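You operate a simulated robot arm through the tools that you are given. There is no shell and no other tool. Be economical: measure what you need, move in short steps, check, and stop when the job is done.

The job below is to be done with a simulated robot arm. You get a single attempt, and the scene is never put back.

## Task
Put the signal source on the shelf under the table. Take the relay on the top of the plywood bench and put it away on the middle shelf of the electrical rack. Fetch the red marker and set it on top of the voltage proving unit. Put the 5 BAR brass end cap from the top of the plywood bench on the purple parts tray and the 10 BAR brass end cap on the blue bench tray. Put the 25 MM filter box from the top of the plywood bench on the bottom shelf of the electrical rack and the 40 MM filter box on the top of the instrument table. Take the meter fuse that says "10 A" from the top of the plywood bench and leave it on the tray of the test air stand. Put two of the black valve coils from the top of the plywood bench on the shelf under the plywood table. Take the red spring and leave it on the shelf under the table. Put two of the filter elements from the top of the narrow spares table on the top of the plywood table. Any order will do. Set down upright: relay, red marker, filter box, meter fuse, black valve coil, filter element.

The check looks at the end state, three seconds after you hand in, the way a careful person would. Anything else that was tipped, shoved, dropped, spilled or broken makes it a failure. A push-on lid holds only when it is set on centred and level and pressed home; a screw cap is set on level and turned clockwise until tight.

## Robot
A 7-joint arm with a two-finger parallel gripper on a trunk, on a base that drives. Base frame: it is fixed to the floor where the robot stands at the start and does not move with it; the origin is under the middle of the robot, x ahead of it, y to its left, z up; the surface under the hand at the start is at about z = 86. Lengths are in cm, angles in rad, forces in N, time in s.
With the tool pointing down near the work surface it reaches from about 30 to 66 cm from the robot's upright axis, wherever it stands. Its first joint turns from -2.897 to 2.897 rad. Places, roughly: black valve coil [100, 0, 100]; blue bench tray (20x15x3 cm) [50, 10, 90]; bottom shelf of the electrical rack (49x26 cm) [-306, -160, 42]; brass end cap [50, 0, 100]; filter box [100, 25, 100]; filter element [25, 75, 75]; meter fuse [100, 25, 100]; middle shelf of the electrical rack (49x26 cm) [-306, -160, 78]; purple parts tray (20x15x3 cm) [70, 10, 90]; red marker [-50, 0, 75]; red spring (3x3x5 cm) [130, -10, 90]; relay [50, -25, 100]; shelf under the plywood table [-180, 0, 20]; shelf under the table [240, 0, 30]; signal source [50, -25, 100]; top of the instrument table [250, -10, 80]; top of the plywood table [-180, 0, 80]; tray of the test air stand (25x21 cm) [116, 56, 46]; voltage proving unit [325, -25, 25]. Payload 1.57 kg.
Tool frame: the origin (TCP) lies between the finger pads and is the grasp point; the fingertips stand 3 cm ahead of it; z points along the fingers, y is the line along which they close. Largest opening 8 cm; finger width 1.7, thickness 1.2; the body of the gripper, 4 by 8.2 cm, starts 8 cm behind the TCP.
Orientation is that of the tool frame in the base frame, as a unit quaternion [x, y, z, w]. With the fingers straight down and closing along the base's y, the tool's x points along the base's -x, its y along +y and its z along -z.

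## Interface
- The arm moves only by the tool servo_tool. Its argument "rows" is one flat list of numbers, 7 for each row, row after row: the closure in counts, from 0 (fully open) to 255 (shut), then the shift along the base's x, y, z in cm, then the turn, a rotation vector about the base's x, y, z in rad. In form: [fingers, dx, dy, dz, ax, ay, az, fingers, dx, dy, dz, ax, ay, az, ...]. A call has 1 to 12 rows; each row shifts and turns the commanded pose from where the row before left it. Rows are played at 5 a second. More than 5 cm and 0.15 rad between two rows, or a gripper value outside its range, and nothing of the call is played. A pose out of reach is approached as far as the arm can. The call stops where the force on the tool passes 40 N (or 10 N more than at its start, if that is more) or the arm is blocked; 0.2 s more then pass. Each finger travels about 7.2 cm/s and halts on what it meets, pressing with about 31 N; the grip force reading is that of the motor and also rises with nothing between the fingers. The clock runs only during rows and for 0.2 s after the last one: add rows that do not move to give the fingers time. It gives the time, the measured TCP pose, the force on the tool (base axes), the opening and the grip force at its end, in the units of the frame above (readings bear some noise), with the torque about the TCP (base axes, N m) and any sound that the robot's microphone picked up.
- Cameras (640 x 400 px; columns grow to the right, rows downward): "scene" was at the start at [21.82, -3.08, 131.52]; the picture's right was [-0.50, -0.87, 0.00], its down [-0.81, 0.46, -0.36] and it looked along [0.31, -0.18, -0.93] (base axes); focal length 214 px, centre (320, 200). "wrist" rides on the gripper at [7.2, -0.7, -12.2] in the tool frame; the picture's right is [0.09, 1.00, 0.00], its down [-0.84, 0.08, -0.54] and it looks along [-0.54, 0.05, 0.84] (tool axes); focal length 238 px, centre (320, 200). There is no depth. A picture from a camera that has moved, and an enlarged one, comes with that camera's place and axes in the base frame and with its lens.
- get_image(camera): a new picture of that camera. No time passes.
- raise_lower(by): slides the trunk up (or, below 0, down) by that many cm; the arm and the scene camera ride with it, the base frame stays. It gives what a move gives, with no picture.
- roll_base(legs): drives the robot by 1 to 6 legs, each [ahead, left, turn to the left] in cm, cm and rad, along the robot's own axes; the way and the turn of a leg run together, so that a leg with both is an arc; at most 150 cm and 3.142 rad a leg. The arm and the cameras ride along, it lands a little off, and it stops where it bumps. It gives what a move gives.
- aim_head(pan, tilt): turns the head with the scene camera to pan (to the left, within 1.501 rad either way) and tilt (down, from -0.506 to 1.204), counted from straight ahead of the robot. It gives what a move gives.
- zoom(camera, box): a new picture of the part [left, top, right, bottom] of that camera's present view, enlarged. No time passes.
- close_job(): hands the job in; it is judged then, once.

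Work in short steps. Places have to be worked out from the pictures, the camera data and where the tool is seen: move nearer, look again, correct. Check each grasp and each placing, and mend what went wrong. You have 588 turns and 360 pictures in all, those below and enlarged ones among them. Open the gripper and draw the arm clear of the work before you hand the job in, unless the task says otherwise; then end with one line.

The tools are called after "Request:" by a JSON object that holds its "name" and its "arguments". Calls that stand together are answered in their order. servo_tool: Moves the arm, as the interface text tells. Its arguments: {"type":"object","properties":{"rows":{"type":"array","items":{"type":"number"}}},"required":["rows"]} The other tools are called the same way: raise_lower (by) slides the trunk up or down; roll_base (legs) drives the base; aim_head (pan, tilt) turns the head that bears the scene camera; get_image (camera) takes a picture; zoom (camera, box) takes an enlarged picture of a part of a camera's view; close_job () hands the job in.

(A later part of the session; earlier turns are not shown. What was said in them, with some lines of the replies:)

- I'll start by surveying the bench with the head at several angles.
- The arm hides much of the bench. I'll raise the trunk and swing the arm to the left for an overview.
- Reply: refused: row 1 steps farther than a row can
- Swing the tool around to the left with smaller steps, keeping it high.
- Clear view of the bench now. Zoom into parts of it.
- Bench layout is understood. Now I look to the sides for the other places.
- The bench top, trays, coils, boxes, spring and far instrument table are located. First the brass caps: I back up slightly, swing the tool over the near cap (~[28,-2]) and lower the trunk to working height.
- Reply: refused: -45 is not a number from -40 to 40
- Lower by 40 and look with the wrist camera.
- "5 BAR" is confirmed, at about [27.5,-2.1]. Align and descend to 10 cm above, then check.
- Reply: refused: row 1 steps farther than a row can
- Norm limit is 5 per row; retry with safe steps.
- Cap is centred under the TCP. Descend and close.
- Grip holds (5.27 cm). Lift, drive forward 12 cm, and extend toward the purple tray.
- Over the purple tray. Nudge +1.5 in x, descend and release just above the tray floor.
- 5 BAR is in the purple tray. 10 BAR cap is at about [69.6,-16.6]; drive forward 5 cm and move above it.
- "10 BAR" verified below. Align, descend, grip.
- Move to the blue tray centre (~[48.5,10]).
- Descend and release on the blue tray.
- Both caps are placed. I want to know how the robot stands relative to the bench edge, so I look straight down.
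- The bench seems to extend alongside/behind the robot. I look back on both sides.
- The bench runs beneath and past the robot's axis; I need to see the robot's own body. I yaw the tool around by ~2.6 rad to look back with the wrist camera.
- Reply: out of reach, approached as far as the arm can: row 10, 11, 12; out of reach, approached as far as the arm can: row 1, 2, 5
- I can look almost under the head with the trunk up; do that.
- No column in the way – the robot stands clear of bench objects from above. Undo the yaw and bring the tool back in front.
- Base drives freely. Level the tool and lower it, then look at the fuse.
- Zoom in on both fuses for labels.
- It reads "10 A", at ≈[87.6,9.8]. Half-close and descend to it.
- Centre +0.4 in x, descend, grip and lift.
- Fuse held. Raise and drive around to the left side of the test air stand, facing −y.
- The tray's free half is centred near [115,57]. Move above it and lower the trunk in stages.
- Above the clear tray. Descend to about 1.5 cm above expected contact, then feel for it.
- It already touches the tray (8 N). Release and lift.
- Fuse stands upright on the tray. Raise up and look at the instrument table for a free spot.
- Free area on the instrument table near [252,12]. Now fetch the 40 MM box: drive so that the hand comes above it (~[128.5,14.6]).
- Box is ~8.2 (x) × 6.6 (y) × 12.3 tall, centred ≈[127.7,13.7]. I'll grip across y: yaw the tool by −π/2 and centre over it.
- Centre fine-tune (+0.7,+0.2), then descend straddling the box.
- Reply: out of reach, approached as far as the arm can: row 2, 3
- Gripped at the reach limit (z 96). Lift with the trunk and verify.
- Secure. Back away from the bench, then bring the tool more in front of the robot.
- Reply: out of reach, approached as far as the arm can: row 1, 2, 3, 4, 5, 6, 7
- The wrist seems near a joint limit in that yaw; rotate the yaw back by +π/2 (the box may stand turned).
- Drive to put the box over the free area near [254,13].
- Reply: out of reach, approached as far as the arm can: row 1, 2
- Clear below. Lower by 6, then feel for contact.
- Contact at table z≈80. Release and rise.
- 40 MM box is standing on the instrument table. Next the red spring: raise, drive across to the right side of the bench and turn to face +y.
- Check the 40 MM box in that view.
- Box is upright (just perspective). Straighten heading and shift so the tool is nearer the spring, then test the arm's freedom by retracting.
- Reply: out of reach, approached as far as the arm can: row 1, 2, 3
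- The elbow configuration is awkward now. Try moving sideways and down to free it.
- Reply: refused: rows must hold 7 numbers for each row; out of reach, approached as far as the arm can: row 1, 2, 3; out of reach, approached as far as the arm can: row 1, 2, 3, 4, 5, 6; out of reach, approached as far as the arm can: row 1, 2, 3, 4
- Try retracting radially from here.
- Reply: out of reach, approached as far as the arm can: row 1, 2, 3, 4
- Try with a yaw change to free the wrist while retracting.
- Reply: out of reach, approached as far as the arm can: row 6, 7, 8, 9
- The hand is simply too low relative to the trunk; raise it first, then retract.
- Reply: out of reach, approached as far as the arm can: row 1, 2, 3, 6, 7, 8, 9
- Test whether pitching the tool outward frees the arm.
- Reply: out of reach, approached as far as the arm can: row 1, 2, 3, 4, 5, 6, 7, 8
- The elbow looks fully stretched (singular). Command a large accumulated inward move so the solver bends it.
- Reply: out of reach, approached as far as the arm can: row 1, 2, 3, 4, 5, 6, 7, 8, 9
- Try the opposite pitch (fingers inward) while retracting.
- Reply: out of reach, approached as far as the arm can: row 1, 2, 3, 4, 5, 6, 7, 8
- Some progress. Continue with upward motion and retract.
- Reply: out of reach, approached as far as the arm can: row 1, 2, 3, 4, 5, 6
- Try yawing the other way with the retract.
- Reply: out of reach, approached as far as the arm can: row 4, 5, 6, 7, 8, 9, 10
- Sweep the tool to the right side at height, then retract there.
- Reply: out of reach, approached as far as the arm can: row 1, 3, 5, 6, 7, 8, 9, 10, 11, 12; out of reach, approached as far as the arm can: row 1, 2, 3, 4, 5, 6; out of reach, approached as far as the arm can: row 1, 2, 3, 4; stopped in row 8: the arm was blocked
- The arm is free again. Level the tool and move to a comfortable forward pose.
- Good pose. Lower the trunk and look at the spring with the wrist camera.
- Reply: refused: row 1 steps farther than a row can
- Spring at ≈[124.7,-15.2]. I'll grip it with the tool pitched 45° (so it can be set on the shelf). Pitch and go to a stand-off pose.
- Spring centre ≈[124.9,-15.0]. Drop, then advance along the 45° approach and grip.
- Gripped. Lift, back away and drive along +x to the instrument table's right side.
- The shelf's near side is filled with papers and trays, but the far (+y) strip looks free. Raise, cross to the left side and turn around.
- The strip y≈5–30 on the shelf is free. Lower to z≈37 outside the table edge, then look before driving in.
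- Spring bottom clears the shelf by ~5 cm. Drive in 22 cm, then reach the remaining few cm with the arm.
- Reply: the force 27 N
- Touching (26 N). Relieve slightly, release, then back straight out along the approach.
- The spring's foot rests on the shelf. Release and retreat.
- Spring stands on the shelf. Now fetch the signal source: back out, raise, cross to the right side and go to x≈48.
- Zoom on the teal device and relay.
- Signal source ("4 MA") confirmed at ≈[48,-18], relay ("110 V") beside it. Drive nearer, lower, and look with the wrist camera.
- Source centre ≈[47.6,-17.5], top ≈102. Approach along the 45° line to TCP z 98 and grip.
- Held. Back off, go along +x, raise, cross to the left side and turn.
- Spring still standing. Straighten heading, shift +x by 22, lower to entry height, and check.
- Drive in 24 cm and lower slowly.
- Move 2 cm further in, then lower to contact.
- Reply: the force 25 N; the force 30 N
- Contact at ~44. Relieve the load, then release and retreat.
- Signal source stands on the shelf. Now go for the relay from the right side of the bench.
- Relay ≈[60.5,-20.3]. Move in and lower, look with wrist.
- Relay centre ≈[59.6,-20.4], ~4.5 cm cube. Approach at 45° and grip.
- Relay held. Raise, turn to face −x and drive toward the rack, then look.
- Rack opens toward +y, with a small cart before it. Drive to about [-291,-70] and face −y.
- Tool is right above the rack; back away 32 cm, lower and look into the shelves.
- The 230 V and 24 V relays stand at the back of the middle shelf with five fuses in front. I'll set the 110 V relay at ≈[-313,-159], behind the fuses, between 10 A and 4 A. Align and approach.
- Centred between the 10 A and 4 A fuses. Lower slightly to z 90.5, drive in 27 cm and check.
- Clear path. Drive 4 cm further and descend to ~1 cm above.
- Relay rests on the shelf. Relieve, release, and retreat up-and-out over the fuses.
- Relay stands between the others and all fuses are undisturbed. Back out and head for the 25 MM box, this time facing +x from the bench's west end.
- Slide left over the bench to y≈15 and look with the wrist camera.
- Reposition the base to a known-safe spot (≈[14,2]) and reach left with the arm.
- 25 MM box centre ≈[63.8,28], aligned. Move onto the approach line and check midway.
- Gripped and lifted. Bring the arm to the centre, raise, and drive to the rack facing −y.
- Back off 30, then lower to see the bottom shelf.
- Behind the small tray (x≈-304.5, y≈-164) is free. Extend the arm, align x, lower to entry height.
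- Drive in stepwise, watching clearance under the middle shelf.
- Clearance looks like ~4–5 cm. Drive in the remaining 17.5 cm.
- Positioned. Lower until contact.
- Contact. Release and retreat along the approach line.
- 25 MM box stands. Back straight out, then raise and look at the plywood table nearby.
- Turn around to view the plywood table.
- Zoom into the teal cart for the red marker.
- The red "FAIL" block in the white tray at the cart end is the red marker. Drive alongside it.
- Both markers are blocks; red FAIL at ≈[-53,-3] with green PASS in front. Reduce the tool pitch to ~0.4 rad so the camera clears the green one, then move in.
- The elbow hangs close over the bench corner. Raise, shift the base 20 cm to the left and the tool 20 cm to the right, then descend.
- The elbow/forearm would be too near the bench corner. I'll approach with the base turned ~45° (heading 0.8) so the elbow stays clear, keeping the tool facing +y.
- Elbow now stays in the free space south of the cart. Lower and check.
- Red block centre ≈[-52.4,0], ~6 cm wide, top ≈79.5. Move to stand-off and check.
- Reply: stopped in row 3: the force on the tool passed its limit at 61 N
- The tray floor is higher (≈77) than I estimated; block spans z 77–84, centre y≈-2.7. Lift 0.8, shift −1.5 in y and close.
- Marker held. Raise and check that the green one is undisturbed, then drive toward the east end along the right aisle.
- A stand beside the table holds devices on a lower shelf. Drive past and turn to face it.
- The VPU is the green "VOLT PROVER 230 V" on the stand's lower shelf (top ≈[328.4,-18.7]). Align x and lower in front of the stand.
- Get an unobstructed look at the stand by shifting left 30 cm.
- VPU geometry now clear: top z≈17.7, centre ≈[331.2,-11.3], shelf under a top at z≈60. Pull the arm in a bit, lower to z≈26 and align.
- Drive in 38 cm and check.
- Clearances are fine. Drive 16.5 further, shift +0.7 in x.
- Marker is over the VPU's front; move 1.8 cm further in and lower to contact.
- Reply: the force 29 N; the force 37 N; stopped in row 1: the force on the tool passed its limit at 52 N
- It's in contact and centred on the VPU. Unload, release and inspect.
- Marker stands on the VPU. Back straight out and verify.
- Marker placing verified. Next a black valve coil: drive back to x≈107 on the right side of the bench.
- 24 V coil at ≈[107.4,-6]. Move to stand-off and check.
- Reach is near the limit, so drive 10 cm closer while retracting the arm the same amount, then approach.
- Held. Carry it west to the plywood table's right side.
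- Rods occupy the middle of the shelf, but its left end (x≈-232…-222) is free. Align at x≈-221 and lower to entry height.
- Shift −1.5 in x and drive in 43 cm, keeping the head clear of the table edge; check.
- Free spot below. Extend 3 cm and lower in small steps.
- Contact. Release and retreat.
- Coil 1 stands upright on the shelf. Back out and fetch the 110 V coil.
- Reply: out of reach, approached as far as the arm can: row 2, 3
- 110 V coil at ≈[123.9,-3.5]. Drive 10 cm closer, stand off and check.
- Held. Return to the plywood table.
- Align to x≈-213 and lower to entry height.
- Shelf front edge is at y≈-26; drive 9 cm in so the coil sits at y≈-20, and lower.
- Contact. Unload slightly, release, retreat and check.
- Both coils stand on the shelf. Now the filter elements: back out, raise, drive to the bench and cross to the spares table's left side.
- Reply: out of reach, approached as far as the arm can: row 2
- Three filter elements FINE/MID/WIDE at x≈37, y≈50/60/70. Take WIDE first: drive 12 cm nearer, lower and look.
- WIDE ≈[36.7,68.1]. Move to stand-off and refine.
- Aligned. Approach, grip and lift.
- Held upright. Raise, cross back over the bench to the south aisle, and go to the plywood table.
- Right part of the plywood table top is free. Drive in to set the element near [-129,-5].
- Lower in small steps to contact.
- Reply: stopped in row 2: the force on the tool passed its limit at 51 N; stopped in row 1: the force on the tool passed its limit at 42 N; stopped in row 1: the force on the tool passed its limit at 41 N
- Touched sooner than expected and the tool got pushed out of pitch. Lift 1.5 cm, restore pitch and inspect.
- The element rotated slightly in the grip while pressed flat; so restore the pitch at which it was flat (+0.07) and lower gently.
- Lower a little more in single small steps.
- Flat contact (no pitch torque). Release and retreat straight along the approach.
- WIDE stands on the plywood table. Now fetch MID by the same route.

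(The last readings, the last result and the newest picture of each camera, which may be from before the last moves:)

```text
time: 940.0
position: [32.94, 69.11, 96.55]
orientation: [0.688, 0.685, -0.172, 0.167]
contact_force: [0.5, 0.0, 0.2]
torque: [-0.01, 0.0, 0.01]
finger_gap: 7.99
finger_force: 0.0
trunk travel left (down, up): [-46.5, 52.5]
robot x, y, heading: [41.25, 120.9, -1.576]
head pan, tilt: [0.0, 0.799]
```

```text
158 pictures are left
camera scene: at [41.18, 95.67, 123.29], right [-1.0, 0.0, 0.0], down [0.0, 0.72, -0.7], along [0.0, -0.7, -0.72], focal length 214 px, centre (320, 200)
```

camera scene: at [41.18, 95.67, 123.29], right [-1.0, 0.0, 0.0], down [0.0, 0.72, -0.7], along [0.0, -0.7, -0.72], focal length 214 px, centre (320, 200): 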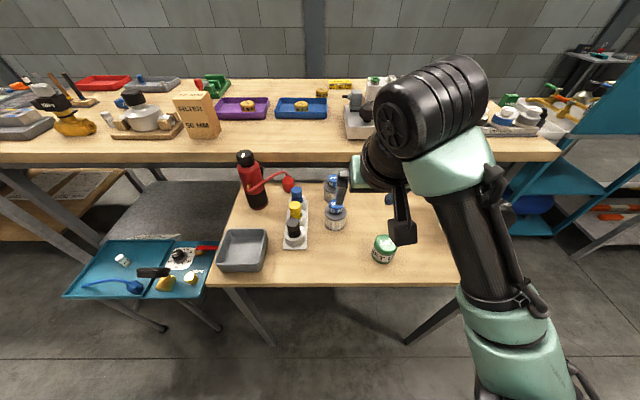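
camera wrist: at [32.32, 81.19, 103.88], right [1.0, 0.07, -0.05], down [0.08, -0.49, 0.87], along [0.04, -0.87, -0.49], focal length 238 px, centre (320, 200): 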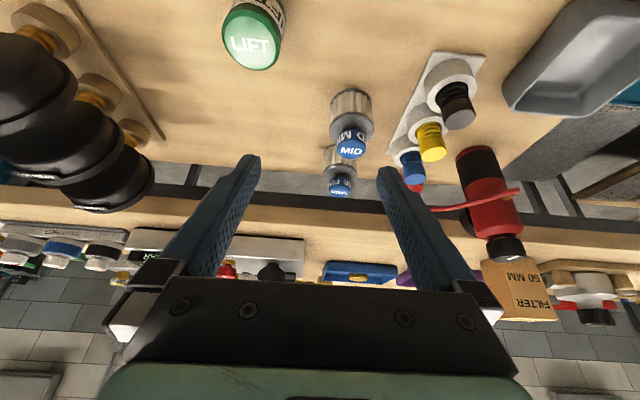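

MID next; move to a stand-off and re-measure (the table seems lower than I assumed).

Request:
{"name": "servo_tool", "arguments": {"rows": [25, 1.4, -2.4, -2.9, 0, 0, 0, 25, 1.4, -2.4, -2.9, 0, 0, 0, 25, 1.4, -2.4, -2.9, 0, 0, 0]}}

Request:
{"name": "get_image", "arguments": {"camera": "wrist"}}

Request:
{"name": "zoom", "arguments": {"camera": "scene", "box": [60, 220, 220, 320]}}

```text
time: 940.8
position: [37.01, 61.88, 87.69]
orientation: [0.688, 0.684, -0.174, 0.167]
contact_force: [1.0, 0.5, -0.4]
torque: [0.01, 0.03, 0.01]
finger_gap: 7.22
finger_force: 0.1
trunk travel left (down, up): [-46.5, 52.5]
robot x, y, heading: [41.23, 121.22, -1.576]
head pan, tilt: [0.0, 0.799]
```

```text
157 pictures are left
camera wrist: at [36.41, 73.98, 95.1], right [1.0, 0.07, -0.05], down [0.08, -0.49, 0.87], along [0.04, -0.87, -0.49], focal length 238 px, centre (320, 200)
```

wrist: 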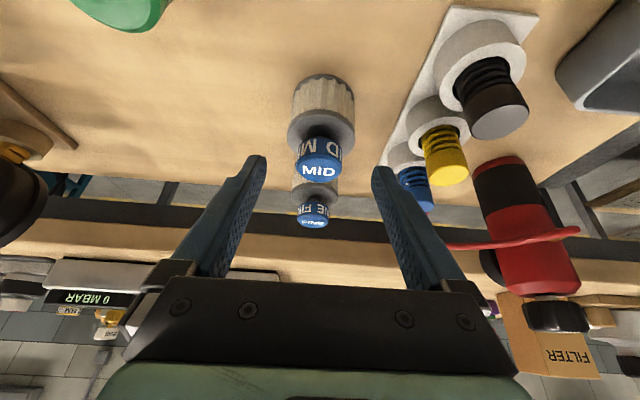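

```text
4.00 times, centred on (140, 270) of scene
camera zoom: at [41.19, 95.65, 123.29], right [-1.0, 0.0, 0.0], down [0.0, 0.72, -0.7], along [0.0, -0.7, -0.72], focal length 858 px, centre (1040, -80)
```

zoom: 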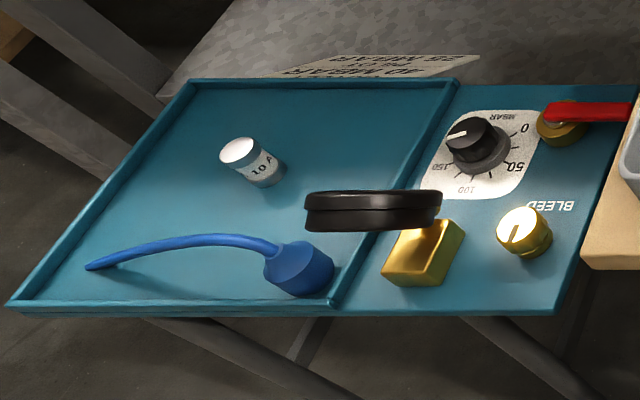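

Fuse fine. MID centre ≈[36.8,57.3]; approach and check before closing.

Request:
{"name": "servo_tool", "arguments": {"rows": [25, -0.2, -1.7, -3.2, 0, 0, 0, 25, 0, -1.6, -3, 0, 0, 0, 25, 0, -1.3, -2.5, 0, 0, 0]}}

Request:
{"name": "get_image", "arguments": {"camera": "wrist"}}

```text
time: 941.6
position: [36.91, 57.4, 79.11]
orientation: [0.689, 0.684, -0.173, 0.166]
contact_force: [-0.6, -0.1, 0.6]
torque: [-0.02, -0.01, -0.01]
finger_gap: 7.25
finger_force: 0.1
trunk travel left (down, up): [-46.5, 52.5]
robot x, y, heading: [41.36, 121.0, -1.578]
head pan, tilt: [0.0, 0.799]
```

```text
155 pictures are left
camera wrist: at [36.21, 69.39, 86.51], right [1.0, 0.07, -0.05], down [0.08, -0.49, 0.87], along [0.04, -0.87, -0.49], focal length 238 px, centre (320, 200)
```

wrist: 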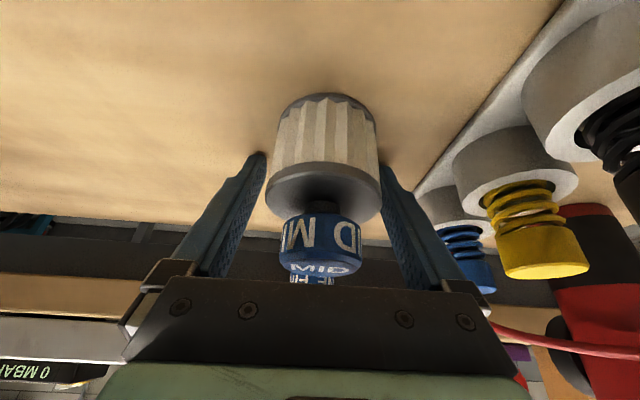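

Element well between the fingers. Close and lift.

Request:
{"name": "servo_tool", "arguments": {"rows": [255, 0, 0, 0, 0, 0, 0, 255, 0, 0, 0, 0, 0, 0, 255, 0, 0, 0, 0, 0, 0, 255, 0, 0, 3, 0, 0, 0, 255, 0, 0, 4, 0, 0, 0, 255, 0, 0, 4, 0, 0, 0]}}

Request:
{"name": "get_image", "arguments": {"camera": "wrist"}}

```text
time: 943.0
position: [36.86, 57.53, 90.08]
orientation: [0.688, 0.685, -0.173, 0.167]
contact_force: [0.0, -0.4, -0.9]
torque: [-0.03, 0.0, 0.0]
finger_gap: 5.65
finger_force: 30.9
trunk travel left (down, up): [-46.5, 52.5]
robot x, y, heading: [41.33, 121.28, -1.578]
head pan, tilt: [0.0, 0.799]
```

```text
154 pictures are left
camera wrist: at [36.27, 69.4, 97.54], right [1.0, 0.07, -0.05], down [0.08, -0.49, 0.87], along [0.04, -0.87, -0.49], focal length 238 px, centre (320, 200)
```

wrist: 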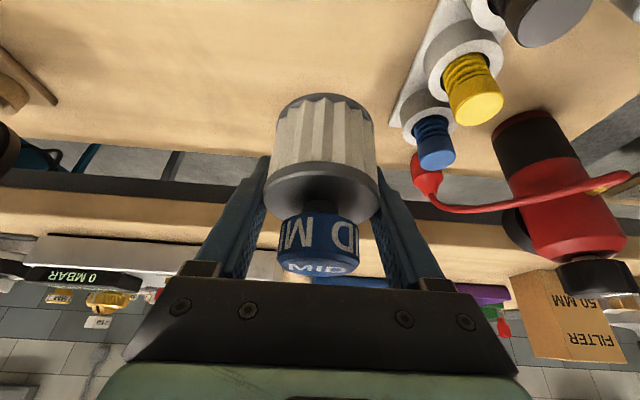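

Held. Retract slightly, raise, cross to the south aisle and go to the plywood table.

Request:
{"name": "servo_tool", "arguments": {"rows": [255, 0, 3, 2, 0, 0, 0, 255, 0, 3, 2, 0, 0, 0, 255, 0, 3, 0, 0, 0, 0]}}

Request:
{"name": "raise_lower", "arguments": {"by": 34}}

Request:
{"name": "roll_base", "arguments": {"legs": [[112, 0, 0], [112, 0, 0], [0, 0, -3.14], [0, 95, 0], [0, 92, 0]]}}

Request:
{"name": "get_image", "arguments": {"camera": "scene"}}

```text
time: 943.8
position: [36.93, 66.46, 94.09]
orientation: [0.689, 0.684, -0.172, 0.166]
contact_force: [0.1, -1.6, -1.1]
torque: [-0.03, 0.02, -0.04]
finger_gap: 5.67
finger_force: 31.4
trunk travel left (down, up): [-46.5, 52.5]
robot x, y, heading: [41.62, 120.74, -1.574]
head pan, tilt: [0.0, 0.799]
```

```text
time: 947.1
position: [36.98, 66.45, 128.05]
orientation: [0.688, 0.684, -0.174, 0.167]
contact_force: [-0.3, 0.5, -1.0]
torque: [0.02, 0.01, -0.02]
finger_gap: 5.68
finger_force: 31.1
trunk travel left (down, up): [-80.5, 18.5]
robot x, y, heading: [41.42, 121.24, -1.575]
head pan, tilt: [0.0, 0.799]
```

```text
time: 974.5
position: [-140.71, -46.81, 128.16]
orientation: [-0.683, 0.69, 0.167, 0.173]
contact_force: [0.0, -0.6, -0.4]
torque: [0.03, -0.01, -0.01]
finger_gap: 5.67
finger_force: 31.0
trunk travel left (down, up): [-80.5, 18.5]
robot x, y, heading: [-145.28, -101.0, 1.565]
head pan, tilt: [0.0, 0.799]
```

```text
153 pictures are left
camera scene: at [-145.16, -76.77, 157.29], right [1.0, -0.01, 0.0], down [-0.01, -0.72, -0.7], along [0.01, 0.7, -0.72], focal length 214 px, centre (320, 200)
```

scene: 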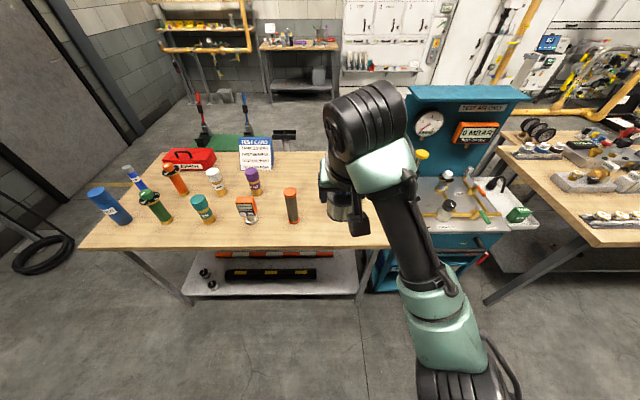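

Drive in and lower to just above the expected contact height (≈88).

Request:
{"name": "roll_base", "arguments": {"legs": [[34, 1.5, 0]]}}

Request:
{"name": "raise_lower", "arguments": {"by": -35}}

Request:
{"name": "get_image", "arguments": {"camera": "wrist"}}

Request:
{"name": "get_image", "arguments": {"camera": "scene"}}

```text
time: 976.7
position: [-141.98, -12.53, 127.96]
orientation: [-0.683, 0.689, 0.167, 0.173]
contact_force: [0.4, -0.2, -1.0]
torque: [0.03, 0.02, -0.02]
finger_gap: 5.69
finger_force: 30.4
trunk travel left (down, up): [-80.5, 18.5]
robot x, y, heading: [-146.77, -67.37, 1.561]
head pan, tilt: [0.0, 0.799]
```

```text
time: 980.1
position: [-141.96, -12.5, 93.06]
orientation: [-0.683, 0.689, 0.167, 0.173]
contact_force: [-0.9, 0.1, -1.1]
torque: [0.01, 0.0, -0.02]
finger_gap: 5.66
finger_force: 31.0
trunk travel left (down, up): [-45.5, 53.5]
robot x, y, heading: [-146.45, -67.31, 1.562]
head pan, tilt: [0.0, 0.799]
```

```text
152 pictures are left
camera wrist: at [-141.59, -24.69, 100.47], right [-1.0, -0.07, -0.05], down [-0.08, 0.49, 0.87], along [-0.04, 0.87, -0.49], focal length 238 px, centre (320, 200)
```

wrist: 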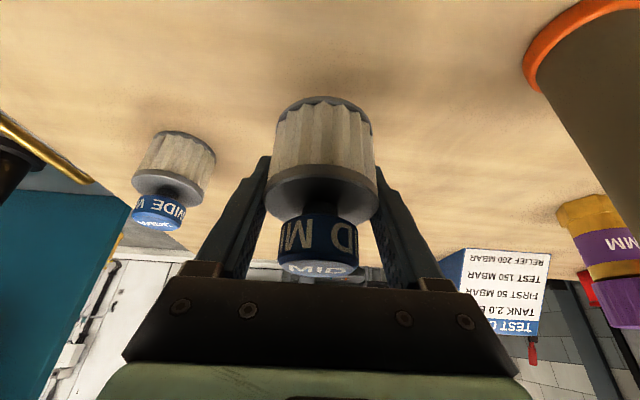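

```text
151 pictures are left
camera scene: at [-146.37, -42.44, 122.29], right [1.0, -0.01, 0.0], down [-0.01, -0.72, -0.7], along [0.01, 0.7, -0.72], focal length 214 px, centre (320, 200)
```

scene: 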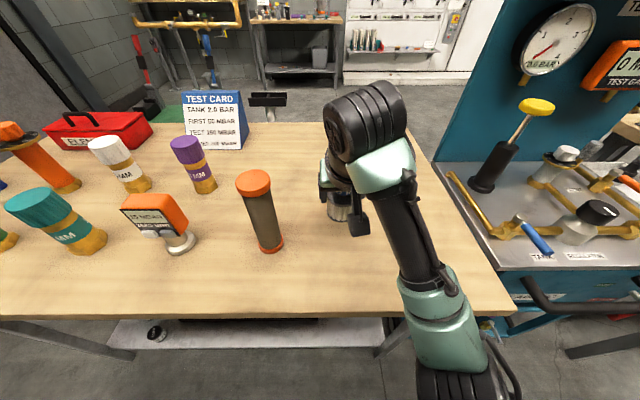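

Request:
{"name": "servo_tool", "arguments": {"rows": [255, 0, 0, -2.2, 0, 0, 0, 255, 0, 0, -1.8, 0, 0, 0]}}

Request:
{"name": "servo_tool", "arguments": {"rows": [255, 0, 0, -0.4, 0, 0, 0]}}

```text
time: 980.8
position: [-141.94, -12.41, 89.11]
orientation: [-0.683, 0.69, 0.167, 0.174]
contact_force: [0.2, -0.2, -0.2]
torque: [0.01, 0.02, -0.02]
finger_gap: 5.66
finger_force: 31.2
trunk travel left (down, up): [-45.5, 53.5]
robot x, y, heading: [-146.48, -67.12, 1.563]
head pan, tilt: [0.0, 0.799]
```

```text
time: 981.1
position: [-141.96, -12.45, 88.69]
orientation: [-0.683, 0.689, 0.167, 0.174]
contact_force: [1.0, -0.7, -1.2]
torque: [0.01, 0.01, -0.03]
finger_gap: 5.66
finger_force: 30.8
trunk travel left (down, up): [-45.5, 53.5]
robot x, y, heading: [-146.27, -67.56, 1.564]
head pan, tilt: [0.0, 0.799]
```

Request:
{"name": "servo_tool", "arguments": {"rows": [255, 0, 0, -0.4, 0, 0, 0]}}

Request:
{"name": "servo_tool", "arguments": {"rows": [255, 0, 0, -0.25, 0, 0, 0]}}

```text
time: 981.5
position: [-141.96, -12.49, 88.22]
orientation: [-0.684, 0.689, 0.167, 0.172]
contact_force: [-0.5, -1.3, -0.8]
torque: [-0.01, 0.02, 0.02]
finger_gap: 5.68
finger_force: 31.2
trunk travel left (down, up): [-45.5, 53.5]
robot x, y, heading: [-146.23, -67.07, 1.562]
head pan, tilt: [0.0, 0.799]
```

```text
time: 982.0
position: [-142.06, -12.5, 88.13]
orientation: [-0.683, 0.689, 0.168, 0.175]
contact_force: [0.2, 0.7, 4.2]
torque: [-0.08, 0.1, -0.03]
finger_gap: 5.67
finger_force: 31.2
trunk travel left (down, up): [-45.5, 53.5]
robot x, y, heading: [-146.66, -67.45, 1.569]
head pan, tilt: [0.0, 0.799]
```

Gentle contact. Release and retreat.

Request:
{"name": "servo_tool", "arguments": {"rows": [200, 0, 0, 0, 0, 0, 0, 120, 0, 0, 0, 0, 0, 0, 0, 0, 0, 0, 0, 0, 0, 0, 0, 0, 0, 0, 0, 0, 0, 0, 0, 0, 0, 0, 0, 0, 0, -1.4, 2.6, 0, 0, 0, 0, 0, -1.9, 3.5, 0, 0, 0, 0, 0, -1.9, 3.5, 0, 0, 0]}}

Request:
{"name": "get_image", "arguments": {"camera": "wrist"}}

```text
time: 983.8
position: [-141.98, -17.74, 97.55]
orientation: [-0.684, 0.689, 0.168, 0.173]
contact_force: [0.0, -0.1, 0.9]
torque: [0.02, -0.03, 0.03]
finger_gap: 8.0
finger_force: 0.0
trunk travel left (down, up): [-45.5, 53.5]
robot x, y, heading: [-146.79, -67.51, 1.56]
head pan, tilt: [0.0, 0.799]
```

```text
150 pictures are left
camera wrist: at [-141.55, -29.87, 105.03], right [-1.0, -0.07, -0.05], down [-0.08, 0.49, 0.87], along [-0.04, 0.87, -0.49], focal length 238 px, centre (320, 200)
```

wrist: 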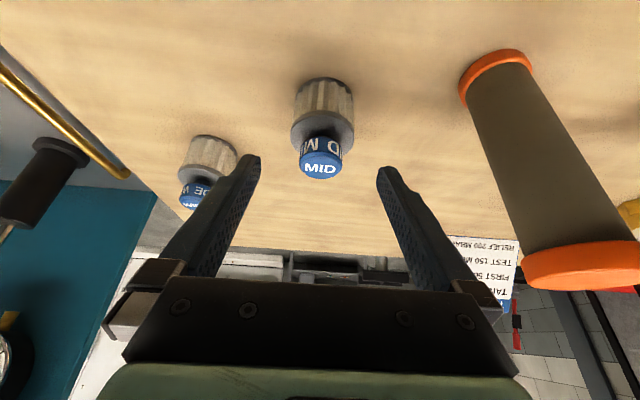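

All placed. Draw the arm clear of the table and take one last look.

Request:
{"name": "raise_lower", "arguments": {"by": 30}}

Request:
{"name": "roll_base", "arguments": {"legs": [[-40, 0, 0]]}}

Request:
{"name": "get_image", "arguments": {"camera": "scene"}}

```text
time: 986.8
position: [-141.92, -17.67, 127.6]
orientation: [-0.683, 0.689, 0.167, 0.174]
contact_force: [0.5, 0.3, -0.5]
torque: [-0.05, 0.0, -0.02]
finger_gap: 8.02
finger_force: 0.1
trunk travel left (down, up): [-75.5, 23.5]
robot x, y, heading: [-146.5, -67.18, 1.564]
head pan, tilt: [0.0, 0.799]
```

```text
time: 989.3
position: [-142.2, -58.18, 127.6]
orientation: [-0.683, 0.689, 0.167, 0.173]
contact_force: [0.2, 0.3, -1.0]
torque: [0.0, -0.01, 0.02]
finger_gap: 7.99
finger_force: 0.0
trunk travel left (down, up): [-75.5, 23.5]
robot x, y, heading: [-147.12, -107.76, 1.563]
head pan, tilt: [0.0, 0.799]
```

```text
149 pictures are left
camera scene: at [-146.68, -82.92, 152.29], right [1.0, -0.01, 0.0], down [-0.01, -0.72, -0.7], along [0.01, 0.7, -0.72], focal length 214 px, centre (320, 200)
```

scene: 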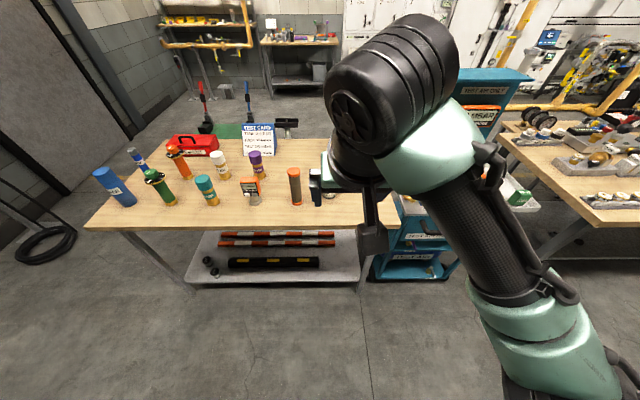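

Everything is in place, the gripper is open and the arm is clear; I hand the job in.

Request:
{"name": "close_job", "arguments": {}}

```text
The job is handed in.
```

I placed every item the task named, saw each one standing in its place after release, and handed the job in with the gripper open and the arm clear. I used the 24 V and 110 V coils and the WIDE and MID filter elements, and took the red FAIL block as the red marker.
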